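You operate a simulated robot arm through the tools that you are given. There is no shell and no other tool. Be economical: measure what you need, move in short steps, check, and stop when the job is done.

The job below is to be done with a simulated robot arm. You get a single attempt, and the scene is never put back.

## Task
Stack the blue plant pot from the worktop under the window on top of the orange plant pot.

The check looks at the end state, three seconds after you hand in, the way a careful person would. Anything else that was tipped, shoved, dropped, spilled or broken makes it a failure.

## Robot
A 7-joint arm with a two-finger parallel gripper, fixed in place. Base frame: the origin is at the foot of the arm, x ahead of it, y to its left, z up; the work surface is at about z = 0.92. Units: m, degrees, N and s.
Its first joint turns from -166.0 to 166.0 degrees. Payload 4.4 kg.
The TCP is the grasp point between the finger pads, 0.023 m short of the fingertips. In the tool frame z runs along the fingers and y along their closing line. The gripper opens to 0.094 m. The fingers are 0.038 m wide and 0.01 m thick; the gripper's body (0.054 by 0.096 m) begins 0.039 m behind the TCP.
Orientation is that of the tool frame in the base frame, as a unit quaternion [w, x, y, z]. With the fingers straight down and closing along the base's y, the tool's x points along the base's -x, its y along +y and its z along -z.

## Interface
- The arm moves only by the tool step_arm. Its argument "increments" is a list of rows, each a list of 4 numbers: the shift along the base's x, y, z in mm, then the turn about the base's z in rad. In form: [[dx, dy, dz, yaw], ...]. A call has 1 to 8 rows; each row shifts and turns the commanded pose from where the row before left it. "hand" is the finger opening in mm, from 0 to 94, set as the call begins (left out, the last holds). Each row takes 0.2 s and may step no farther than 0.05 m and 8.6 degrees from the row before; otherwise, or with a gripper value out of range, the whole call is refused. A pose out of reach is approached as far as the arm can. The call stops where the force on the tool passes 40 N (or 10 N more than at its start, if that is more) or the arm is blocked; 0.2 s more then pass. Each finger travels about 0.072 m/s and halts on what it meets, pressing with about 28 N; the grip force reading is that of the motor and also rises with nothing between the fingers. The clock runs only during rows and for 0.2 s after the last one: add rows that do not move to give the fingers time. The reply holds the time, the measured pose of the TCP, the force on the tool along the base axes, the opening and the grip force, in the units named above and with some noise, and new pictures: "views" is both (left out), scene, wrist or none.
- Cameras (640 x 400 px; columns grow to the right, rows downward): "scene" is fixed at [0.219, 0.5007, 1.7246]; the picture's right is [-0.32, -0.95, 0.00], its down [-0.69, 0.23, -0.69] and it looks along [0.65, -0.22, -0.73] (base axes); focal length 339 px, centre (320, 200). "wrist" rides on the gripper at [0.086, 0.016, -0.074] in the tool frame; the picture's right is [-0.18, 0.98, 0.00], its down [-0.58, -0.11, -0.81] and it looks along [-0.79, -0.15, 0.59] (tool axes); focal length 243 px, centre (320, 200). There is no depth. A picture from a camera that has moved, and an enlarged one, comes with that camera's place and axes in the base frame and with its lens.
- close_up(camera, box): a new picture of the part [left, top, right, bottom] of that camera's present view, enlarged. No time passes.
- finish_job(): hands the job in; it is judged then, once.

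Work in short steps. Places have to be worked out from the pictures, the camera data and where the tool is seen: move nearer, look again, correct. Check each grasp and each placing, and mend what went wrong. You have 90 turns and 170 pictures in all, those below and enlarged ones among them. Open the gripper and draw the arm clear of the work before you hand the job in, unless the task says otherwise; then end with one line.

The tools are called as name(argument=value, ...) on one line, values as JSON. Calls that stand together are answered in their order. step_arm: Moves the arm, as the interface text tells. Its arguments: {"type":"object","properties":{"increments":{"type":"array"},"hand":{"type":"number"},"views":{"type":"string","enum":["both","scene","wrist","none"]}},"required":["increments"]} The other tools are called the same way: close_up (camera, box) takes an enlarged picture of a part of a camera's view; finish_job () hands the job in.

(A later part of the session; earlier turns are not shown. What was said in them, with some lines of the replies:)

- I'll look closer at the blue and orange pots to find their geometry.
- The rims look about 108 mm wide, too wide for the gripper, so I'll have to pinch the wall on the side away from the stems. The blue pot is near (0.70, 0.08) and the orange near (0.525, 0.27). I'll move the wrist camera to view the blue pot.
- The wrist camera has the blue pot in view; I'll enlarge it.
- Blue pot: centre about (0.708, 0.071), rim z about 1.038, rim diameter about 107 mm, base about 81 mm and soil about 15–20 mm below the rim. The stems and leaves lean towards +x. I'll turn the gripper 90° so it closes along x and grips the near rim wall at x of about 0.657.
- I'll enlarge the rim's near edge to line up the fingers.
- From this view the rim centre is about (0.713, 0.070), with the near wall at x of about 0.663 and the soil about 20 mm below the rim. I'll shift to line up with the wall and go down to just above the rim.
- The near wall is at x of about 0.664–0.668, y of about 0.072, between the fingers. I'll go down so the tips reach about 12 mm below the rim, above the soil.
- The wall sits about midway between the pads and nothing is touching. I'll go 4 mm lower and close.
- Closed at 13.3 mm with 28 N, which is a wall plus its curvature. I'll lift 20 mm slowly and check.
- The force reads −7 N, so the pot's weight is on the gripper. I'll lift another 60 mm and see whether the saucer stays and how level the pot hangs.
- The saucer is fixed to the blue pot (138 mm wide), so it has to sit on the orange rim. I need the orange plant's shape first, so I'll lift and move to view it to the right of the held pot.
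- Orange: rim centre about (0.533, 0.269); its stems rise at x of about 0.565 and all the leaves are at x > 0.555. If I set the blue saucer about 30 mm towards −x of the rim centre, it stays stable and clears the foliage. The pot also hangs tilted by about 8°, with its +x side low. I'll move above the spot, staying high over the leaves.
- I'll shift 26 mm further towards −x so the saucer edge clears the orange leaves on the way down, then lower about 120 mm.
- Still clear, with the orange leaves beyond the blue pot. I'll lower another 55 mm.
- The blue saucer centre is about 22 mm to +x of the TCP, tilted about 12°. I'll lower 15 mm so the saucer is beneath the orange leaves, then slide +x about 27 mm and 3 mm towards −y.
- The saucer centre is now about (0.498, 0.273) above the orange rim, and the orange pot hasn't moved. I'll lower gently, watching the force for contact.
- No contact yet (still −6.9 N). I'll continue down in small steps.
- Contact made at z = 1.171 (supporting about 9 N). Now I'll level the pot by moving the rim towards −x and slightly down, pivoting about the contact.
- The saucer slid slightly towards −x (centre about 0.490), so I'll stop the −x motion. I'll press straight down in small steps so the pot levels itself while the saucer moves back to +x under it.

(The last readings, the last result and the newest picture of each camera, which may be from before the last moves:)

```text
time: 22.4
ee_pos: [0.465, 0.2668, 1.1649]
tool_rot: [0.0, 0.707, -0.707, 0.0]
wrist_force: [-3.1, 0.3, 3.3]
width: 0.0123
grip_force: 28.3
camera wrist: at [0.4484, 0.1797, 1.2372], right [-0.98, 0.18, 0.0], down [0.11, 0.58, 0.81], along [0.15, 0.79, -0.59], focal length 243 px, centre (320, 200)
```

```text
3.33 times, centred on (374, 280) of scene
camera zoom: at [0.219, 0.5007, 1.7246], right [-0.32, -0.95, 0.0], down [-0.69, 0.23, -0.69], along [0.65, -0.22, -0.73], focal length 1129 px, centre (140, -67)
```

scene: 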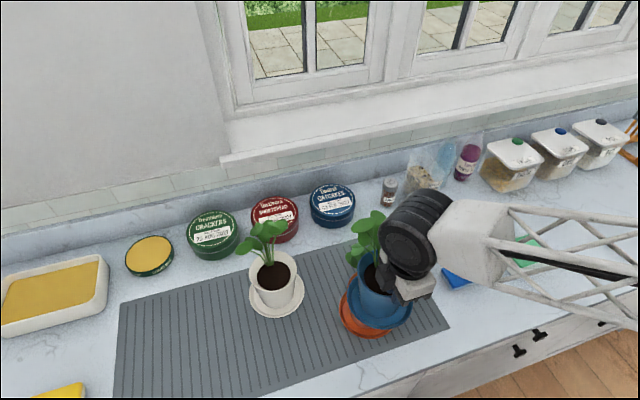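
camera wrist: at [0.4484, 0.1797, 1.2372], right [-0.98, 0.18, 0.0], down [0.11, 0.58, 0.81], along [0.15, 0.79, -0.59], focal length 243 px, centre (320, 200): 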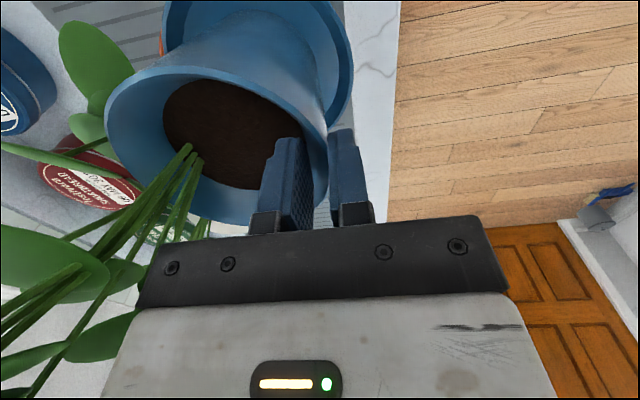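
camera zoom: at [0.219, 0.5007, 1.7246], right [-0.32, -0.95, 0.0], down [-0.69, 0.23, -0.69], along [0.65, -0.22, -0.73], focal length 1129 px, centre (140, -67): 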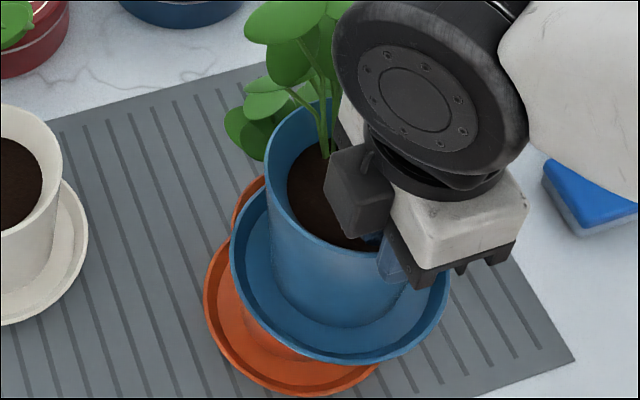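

It works: the pot is levelling, the saucer is moving to +x and the orange pot is still. I'll continue down.

step_arm(increments=[[0, 0, -2, 0], [0, 0, -2, 0], [0, 0, 0, 0]])

close_up(camera="scene", box=[310, 220, 438, 340])

```text
time: 23.2
ee_pos: [0.4652, 0.2667, 1.159]
tool_rot: [0.001, 0.707, -0.707, 0.001]
wrist_force: [-3.9, 0.4, 3.8]
width: 0.0127
grip_force: 28.3
camera wrist: at [0.4479, 0.1797, 1.2336], right [-0.98, 0.18, 0.0], down [0.11, 0.58, 0.81], along [0.15, 0.79, -0.59], focal length 243 px, centre (320, 200)
```

scene: 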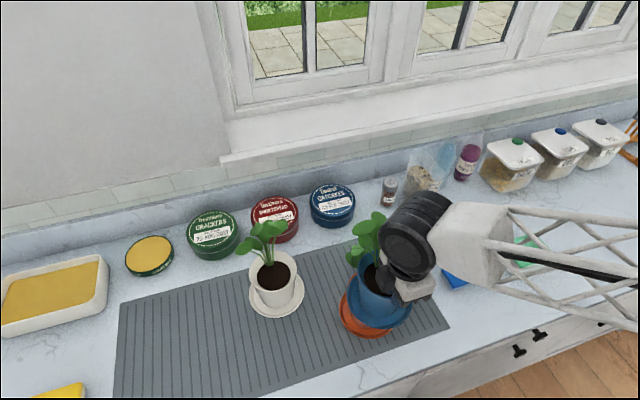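
wrist: 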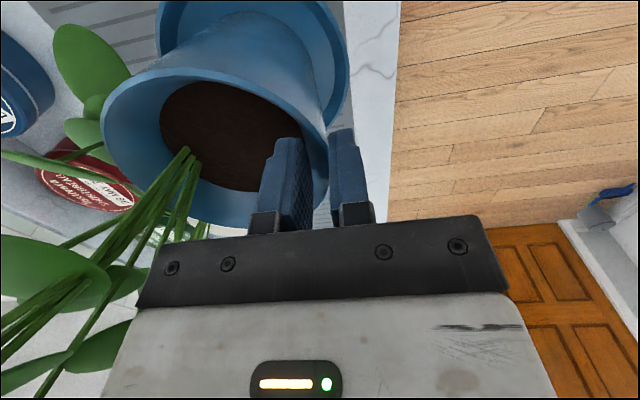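

```text
3.33 times, centred on (374, 280) of scene
camera zoom: at [0.219, 0.5007, 1.7246], right [-0.32, -0.95, 0.0], down [-0.69, 0.23, -0.69], along [0.65, -0.22, -0.73], focal length 1129 px, centre (140, -67)
```

zoom: 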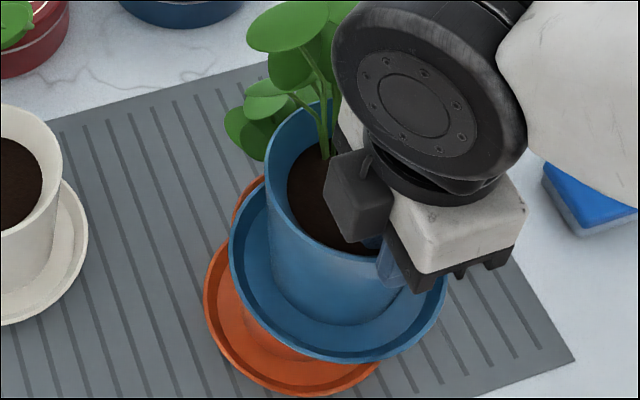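

The pot is nearly level, but the saucer centre at about 0.492 is roughly 40 mm off the orange centre, which leaves too little margin. I'll lift 8 mm, shift +x by 13 mm and lower again.

step_arm(increments=[[0, 0, 5, 0], [0, 0, 6, 0], [6, -2, 0, 0], [7, -2, 0, 0], [0, 0, -3, 0], [0, 0, 0, 0]])

close_up(camera="scene", box=[310, 220, 438, 340])

```text
time: 24.6
ee_pos: [0.4775, 0.2627, 1.1675]
tool_rot: [0.001, -0.707, 0.707, -0.001]
wrist_force: [-8.6, 0.5, 11.3]
width: 0.012
grip_force: 27.9
camera wrist: at [0.4612, 0.1755, 1.2421], right [-0.98, 0.18, 0.0], down [0.11, 0.58, 0.81], along [0.15, 0.79, -0.59], focal length 243 px, centre (320, 200)
```

scene: 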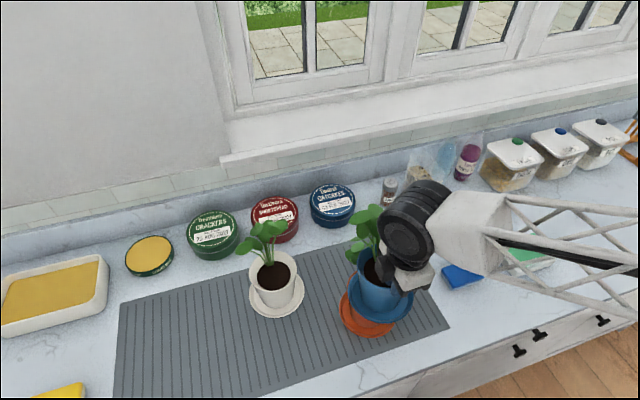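
wrist: 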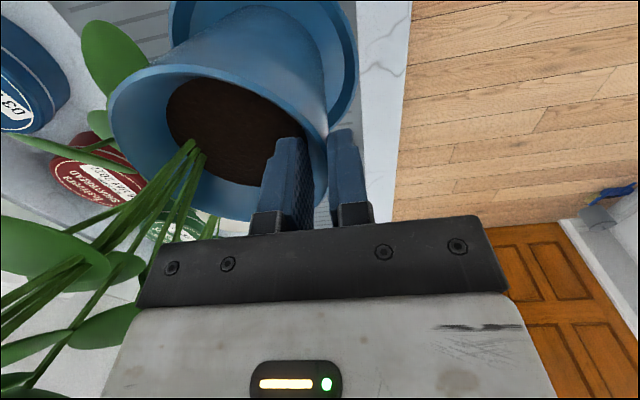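

```text
3.33 times, centred on (374, 280) of scene
camera zoom: at [0.219, 0.5007, 1.7246], right [-0.32, -0.95, 0.0], down [-0.69, 0.23, -0.69], along [0.65, -0.22, -0.73], focal length 1129 px, centre (140, -67)
```

zoom: 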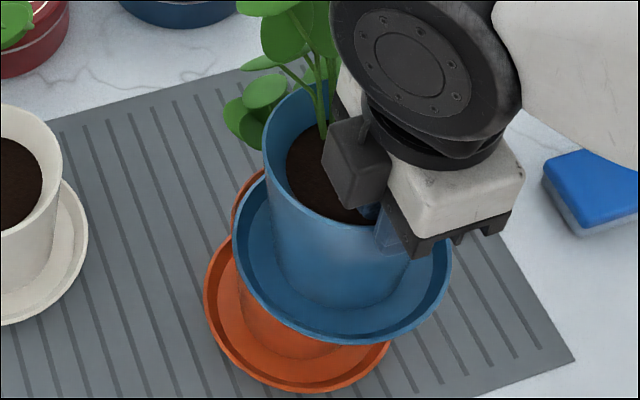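

Contact again, with some sideways load (−8.6 N in x), and the orange pot may have moved about 4 mm. The saucer centre is now about (0.501, 0.269). I'll lower with a small −x component to relieve the side load.

step_arm(increments=[[-2, 0, -1, 0], [-1, 0, -2, 0], [0, 0, 0, 0]])

close_up(camera="scene", box=[310, 220, 438, 340])

```text
time: 25.4
ee_pos: [0.4745, 0.2626, 1.165]
tool_rot: [0.0, -0.707, 0.707, 0.0]
wrist_force: [-7.9, 1.1, 11.0]
width: 0.0123
grip_force: 28.2
camera wrist: at [0.4585, 0.1758, 1.2391], right [-0.98, 0.18, 0.0], down [0.11, 0.58, 0.81], along [0.15, 0.79, -0.59], focal length 243 px, centre (320, 200)
```

scene: 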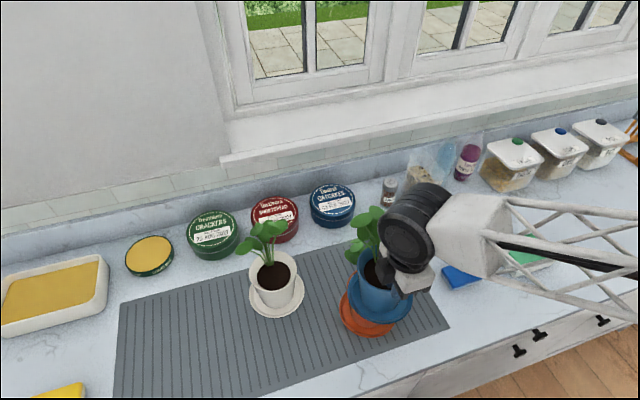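
wrist: 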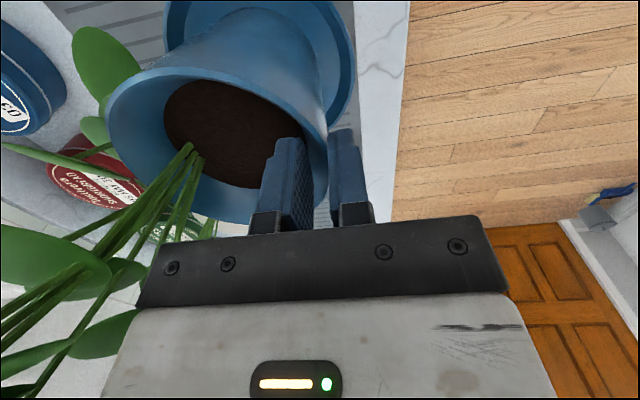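

```text
3.33 times, centred on (374, 280) of scene
camera zoom: at [0.219, 0.5007, 1.7246], right [-0.32, -0.95, 0.0], down [-0.69, 0.23, -0.69], along [0.65, -0.22, -0.73], focal length 1129 px, centre (140, -67)
```

zoom: 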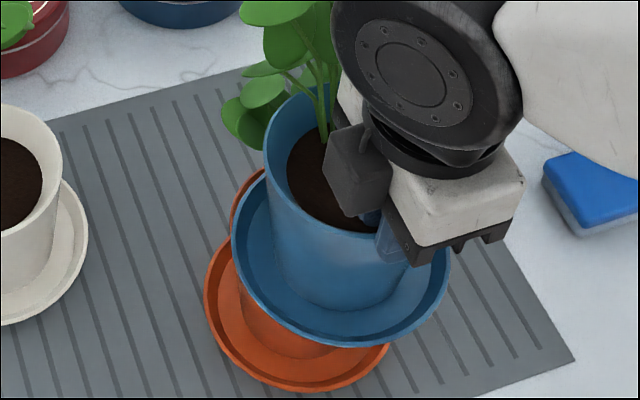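

Stable, and levelling continues. I'll go further down in the same way.

step_arm(increments=[[-1, 0, -2, 0], [-1, 0, -2, 0], [-1, 0, -2, 0], [0, 0, 0, 0]])

close_up(camera="scene", box=[310, 220, 438, 340])

```text
time: 26.4
ee_pos: [0.4729, 0.2635, 1.1588]
tool_rot: [0.0, -0.707, 0.707, 0.0]
wrist_force: [0.3, -2.3, 9.2]
width: 0.0128
grip_force: 28.5
camera wrist: at [0.4549, 0.1761, 1.2325], right [-0.98, 0.18, 0.0], down [0.11, 0.58, 0.81], along [0.15, 0.79, -0.59], focal length 243 px, centre (320, 200)
```

scene: 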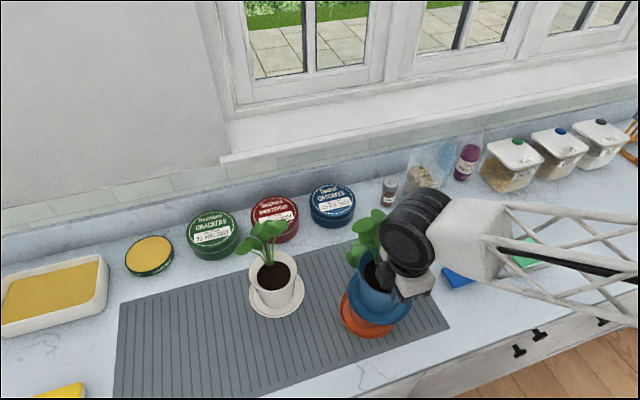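
wrist: 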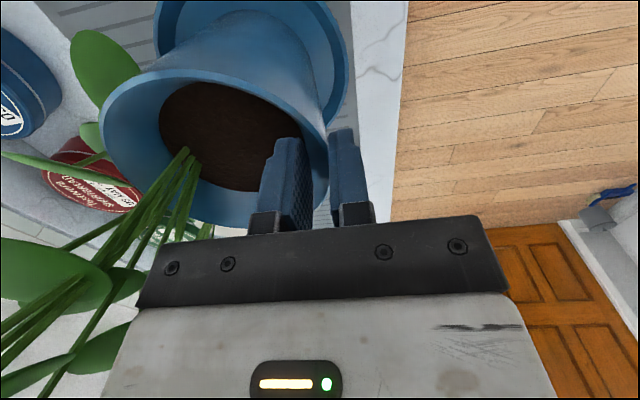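

```text
3.33 times, centred on (374, 280) of scene
camera zoom: at [0.219, 0.5007, 1.7246], right [-0.32, -0.95, 0.0], down [-0.69, 0.23, -0.69], along [0.65, -0.22, -0.73], focal length 1129 px, centre (140, -67)
```

zoom: 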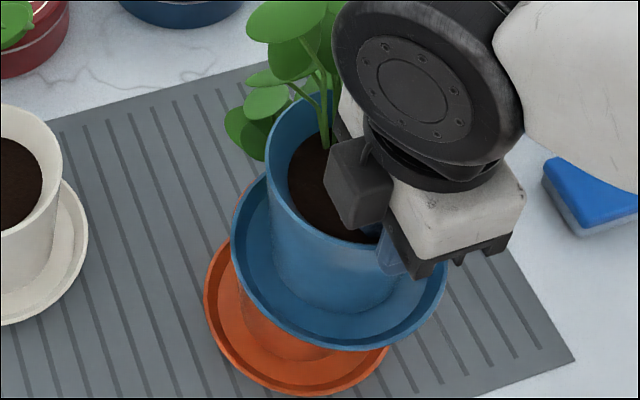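

Side load gone, orange pot in its place, and the pot is almost level in the wrist view (the same as at the original grasp). I'll go 3 mm further, then check.

step_arm(increments=[[0, 0, -1.5, 0], [0, 0, -1.5, 0], [0, 0, 0, 0]])

close_up(camera="scene", box=[310, 220, 438, 340])

```text
time: 27.2
ee_pos: [0.4718, 0.2639, 1.1544]
tool_rot: [0.0, -0.706, 0.708, -0.001]
wrist_force: [1.2, 0.6, 26.8]
width: 0.0132
grip_force: 28.5
camera wrist: at [0.455, 0.176, 1.2298], right [-0.98, 0.18, 0.0], down [0.11, 0.58, 0.81], along [0.15, 0.79, -0.59], focal length 243 px, centre (320, 200)
```

scene: 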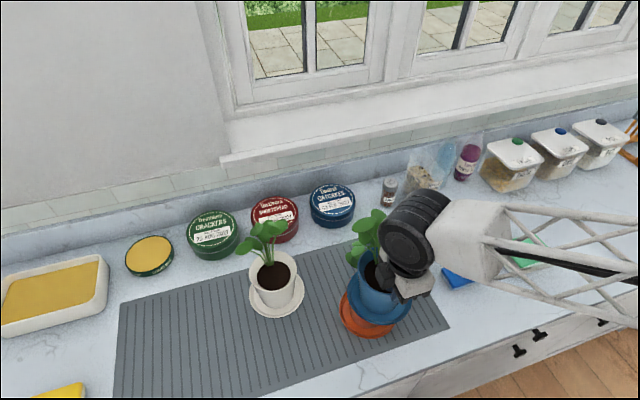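
wrist: 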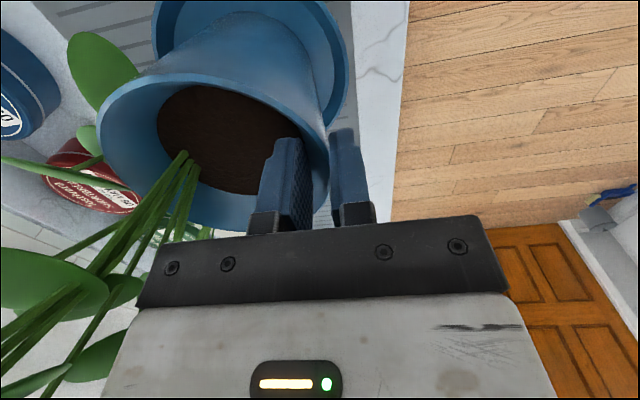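

```text
3.33 times, centred on (374, 280) of scene
camera zoom: at [0.219, 0.5007, 1.7246], right [-0.32, -0.95, 0.0], down [-0.69, 0.23, -0.69], along [0.65, -0.22, -0.73], focal length 1129 px, centre (140, -67)
```

zoom: 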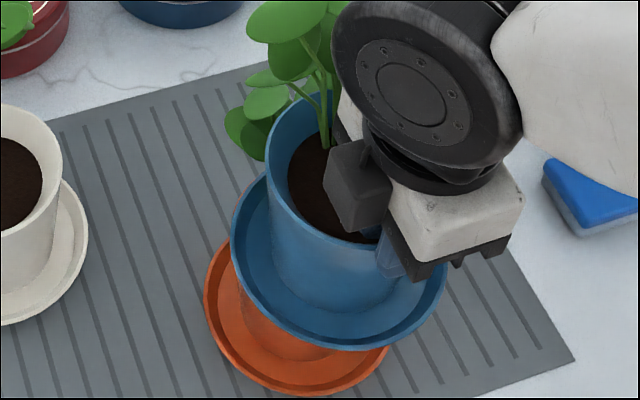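

Seated: 27 N support and a width of 13.2 mm, the same as the level grasp. I'll ease off 2 mm and open the fingers.

step_arm(increments=[[0, 0, 1.5, 0], [0, 0, 0, 0]], views="none")

step_arm(increments=[[0, 0, 0, 0], [0, 0, 0, 0], [0, 0, 0, 0]], hand=35)

close_up(camera="scene", box=[310, 220, 438, 340])

```text
time: 27.8
ee_pos: [0.4711, 0.2615, 1.1556]
tool_rot: [-0.001, -0.707, 0.707, 0.0]
wrist_force: [2.5, -0.8, 3.4]
width: 0.0134
grip_force: 27.5
```

```text
time: 28.6
ee_pos: [0.4709, 0.2633, 1.1563]
tool_rot: [-0.001, -0.707, 0.707, 0.0]
wrist_force: [-0.1, 0.2, 0.1]
width: 0.0351
grip_force: 0.1
camera wrist: at [0.4547, 0.1759, 1.2308], right [-0.98, 0.18, 0.0], down [0.11, 0.58, 0.81], along [0.15, 0.79, -0.59], focal length 243 px, centre (320, 200)
```

scene: 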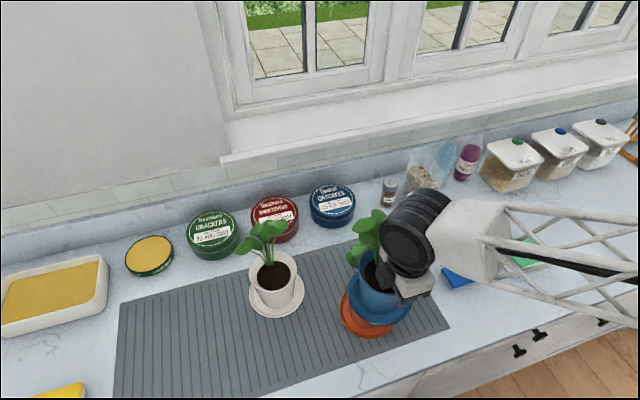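
wrist: 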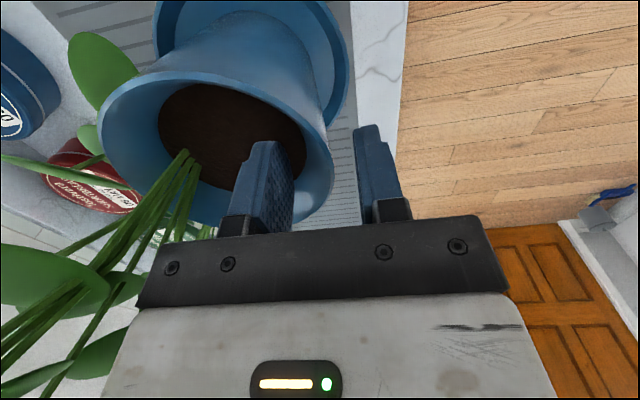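

```text
3.33 times, centred on (374, 280) of scene
camera zoom: at [0.219, 0.5007, 1.7246], right [-0.32, -0.95, 0.0], down [-0.69, 0.23, -0.69], along [0.65, -0.22, -0.73], focal length 1129 px, centre (140, -67)
```

zoom: 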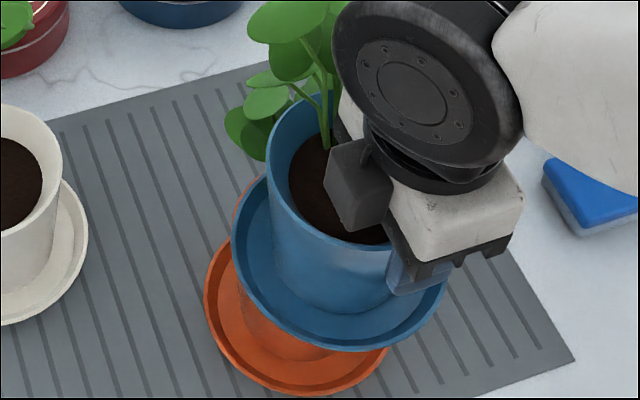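

Released and standing still, with zero force. I'll raise straight up with the fingers clear of the wall.

step_arm(increments=[[0, 0, 10, 0], [0, 0, 20, 0], [0, 0, 30, 0], [-10, 0, 40, 0], [-40, 0, 20, 0], [-40, -10, 0, 0], [0, 0, 0, 0]])

close_up(camera="scene", box=[290, 180, 450, 350])

```text
time: 30.2
ee_pos: [0.3812, 0.2498, 1.2774]
tool_rot: [0.0, -0.707, 0.707, -0.001]
wrist_force: [0.6, 0.1, -0.4]
width: 0.0352
grip_force: 0.0
camera wrist: at [0.3635, 0.1636, 1.3522], right [-0.98, 0.18, 0.0], down [0.11, 0.58, 0.81], along [0.15, 0.79, -0.59], focal length 243 px, centre (320, 200)
```

scene: 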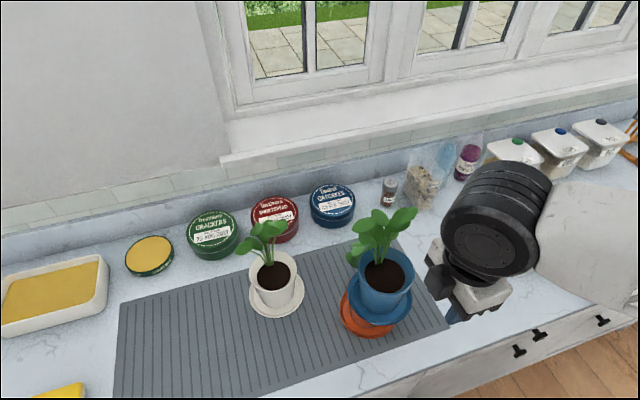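
wrist: 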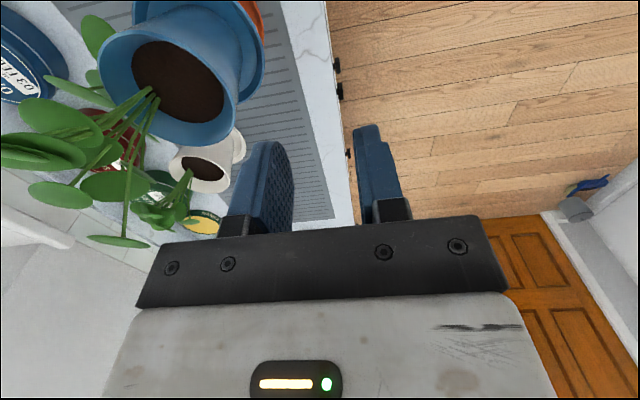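

```text
2.35 times, centred on (370, 265) of scene
camera zoom: at [0.219, 0.5007, 1.7246], right [-0.32, -0.95, 0.0], down [-0.69, 0.23, -0.69], along [0.65, -0.22, -0.73], focal length 797 px, centre (202, 47)
```

zoom: 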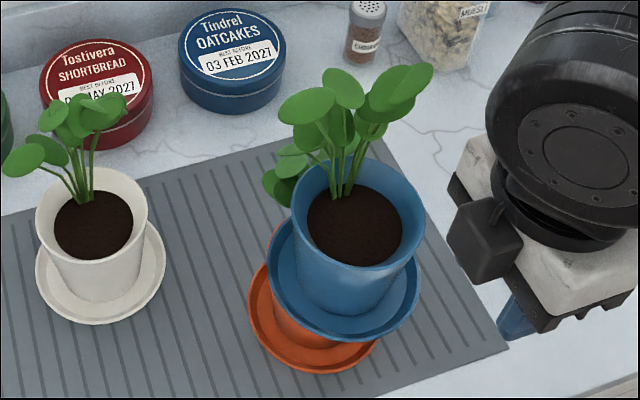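

The stack stands upright. I'll draw the arm further away and get a side view to confirm seating and stability.

step_arm(increments=[[0, -45, 0, 0], [10, -45, 0, 0], [10, -45, -10, 0], [10, -45, -10, 0], [20, -20, -20, 0], [0, 0, 0, 0]])

close_up(camera="wrist", box=[160, 60, 400, 210])

close_up(camera="scene", box=[290, 180, 450, 350])

```text
time: 31.6
ee_pos: [0.4308, 0.0531, 1.2378]
tool_rot: [0.0, 0.707, -0.707, 0.001]
wrist_force: [0.8, 0.4, 0.8]
width: 0.035
grip_force: 0.0
camera wrist: at [0.4141, -0.034, 1.3128], right [-0.98, 0.18, 0.0], down [0.11, 0.58, 0.81], along [0.15, 0.79, -0.59], focal length 243 px, centre (320, 200)
```

scene: 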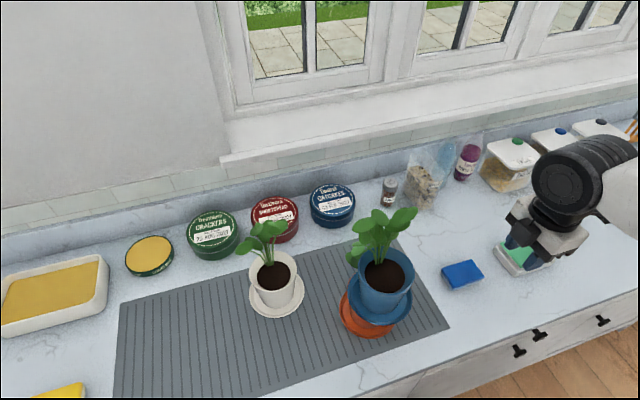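
wrist: 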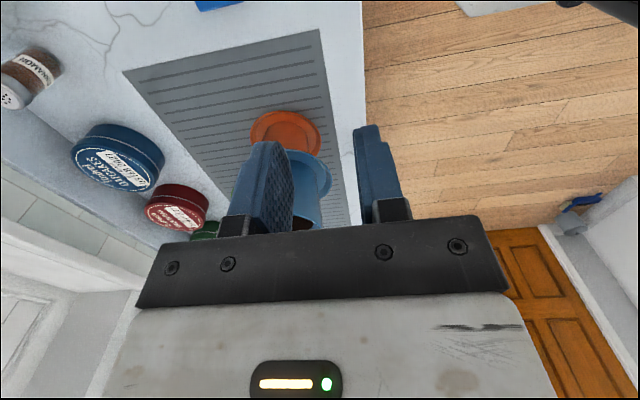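

```text
2.67 times, centred on (280, 135) of wrist
camera zoom: at [0.4141, -0.034, 1.3128], right [-0.98, 0.18, 0.0], down [0.11, 0.58, 0.81], along [0.15, 0.79, -0.59], focal length 647 px, centre (427, 373)
```

zoom: 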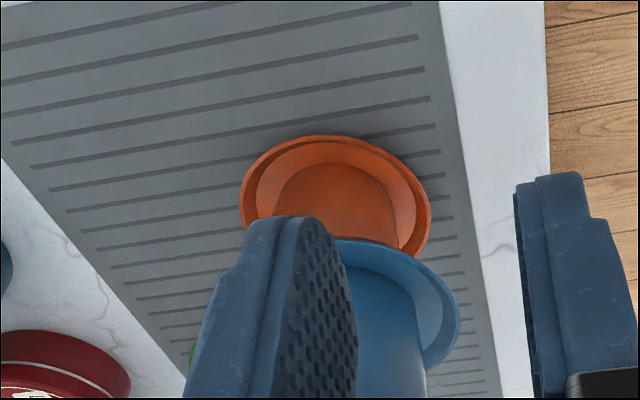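

```text
2.35 times, centred on (370, 265) of scene
camera zoom: at [0.219, 0.5007, 1.7246], right [-0.32, -0.95, 0.0], down [-0.69, 0.23, -0.69], along [0.65, -0.22, -0.73], focal length 797 px, centre (202, 47)
```

zoom: 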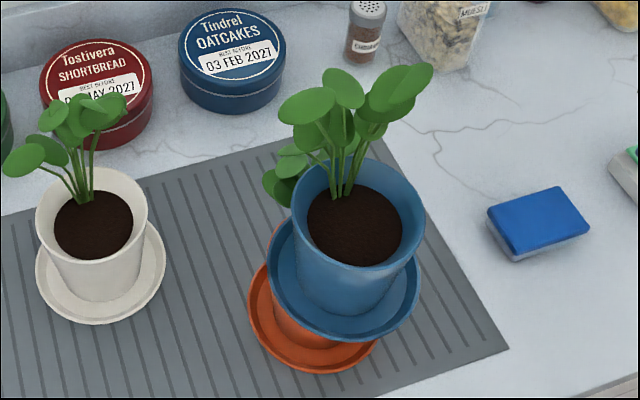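

The stack hasn't changed between views: the blue pot is upright on the orange rim, everything else is untouched, and the open gripper is well clear. I'm handing in.

finish_job()

```text
The job is handed in.
```

The blue plant pot, with its attached saucer, is standing upright on the rim of the orange pot, set roughly 30 mm towards the robot to clear the orange plant's stems; nothing else looked disturbed.
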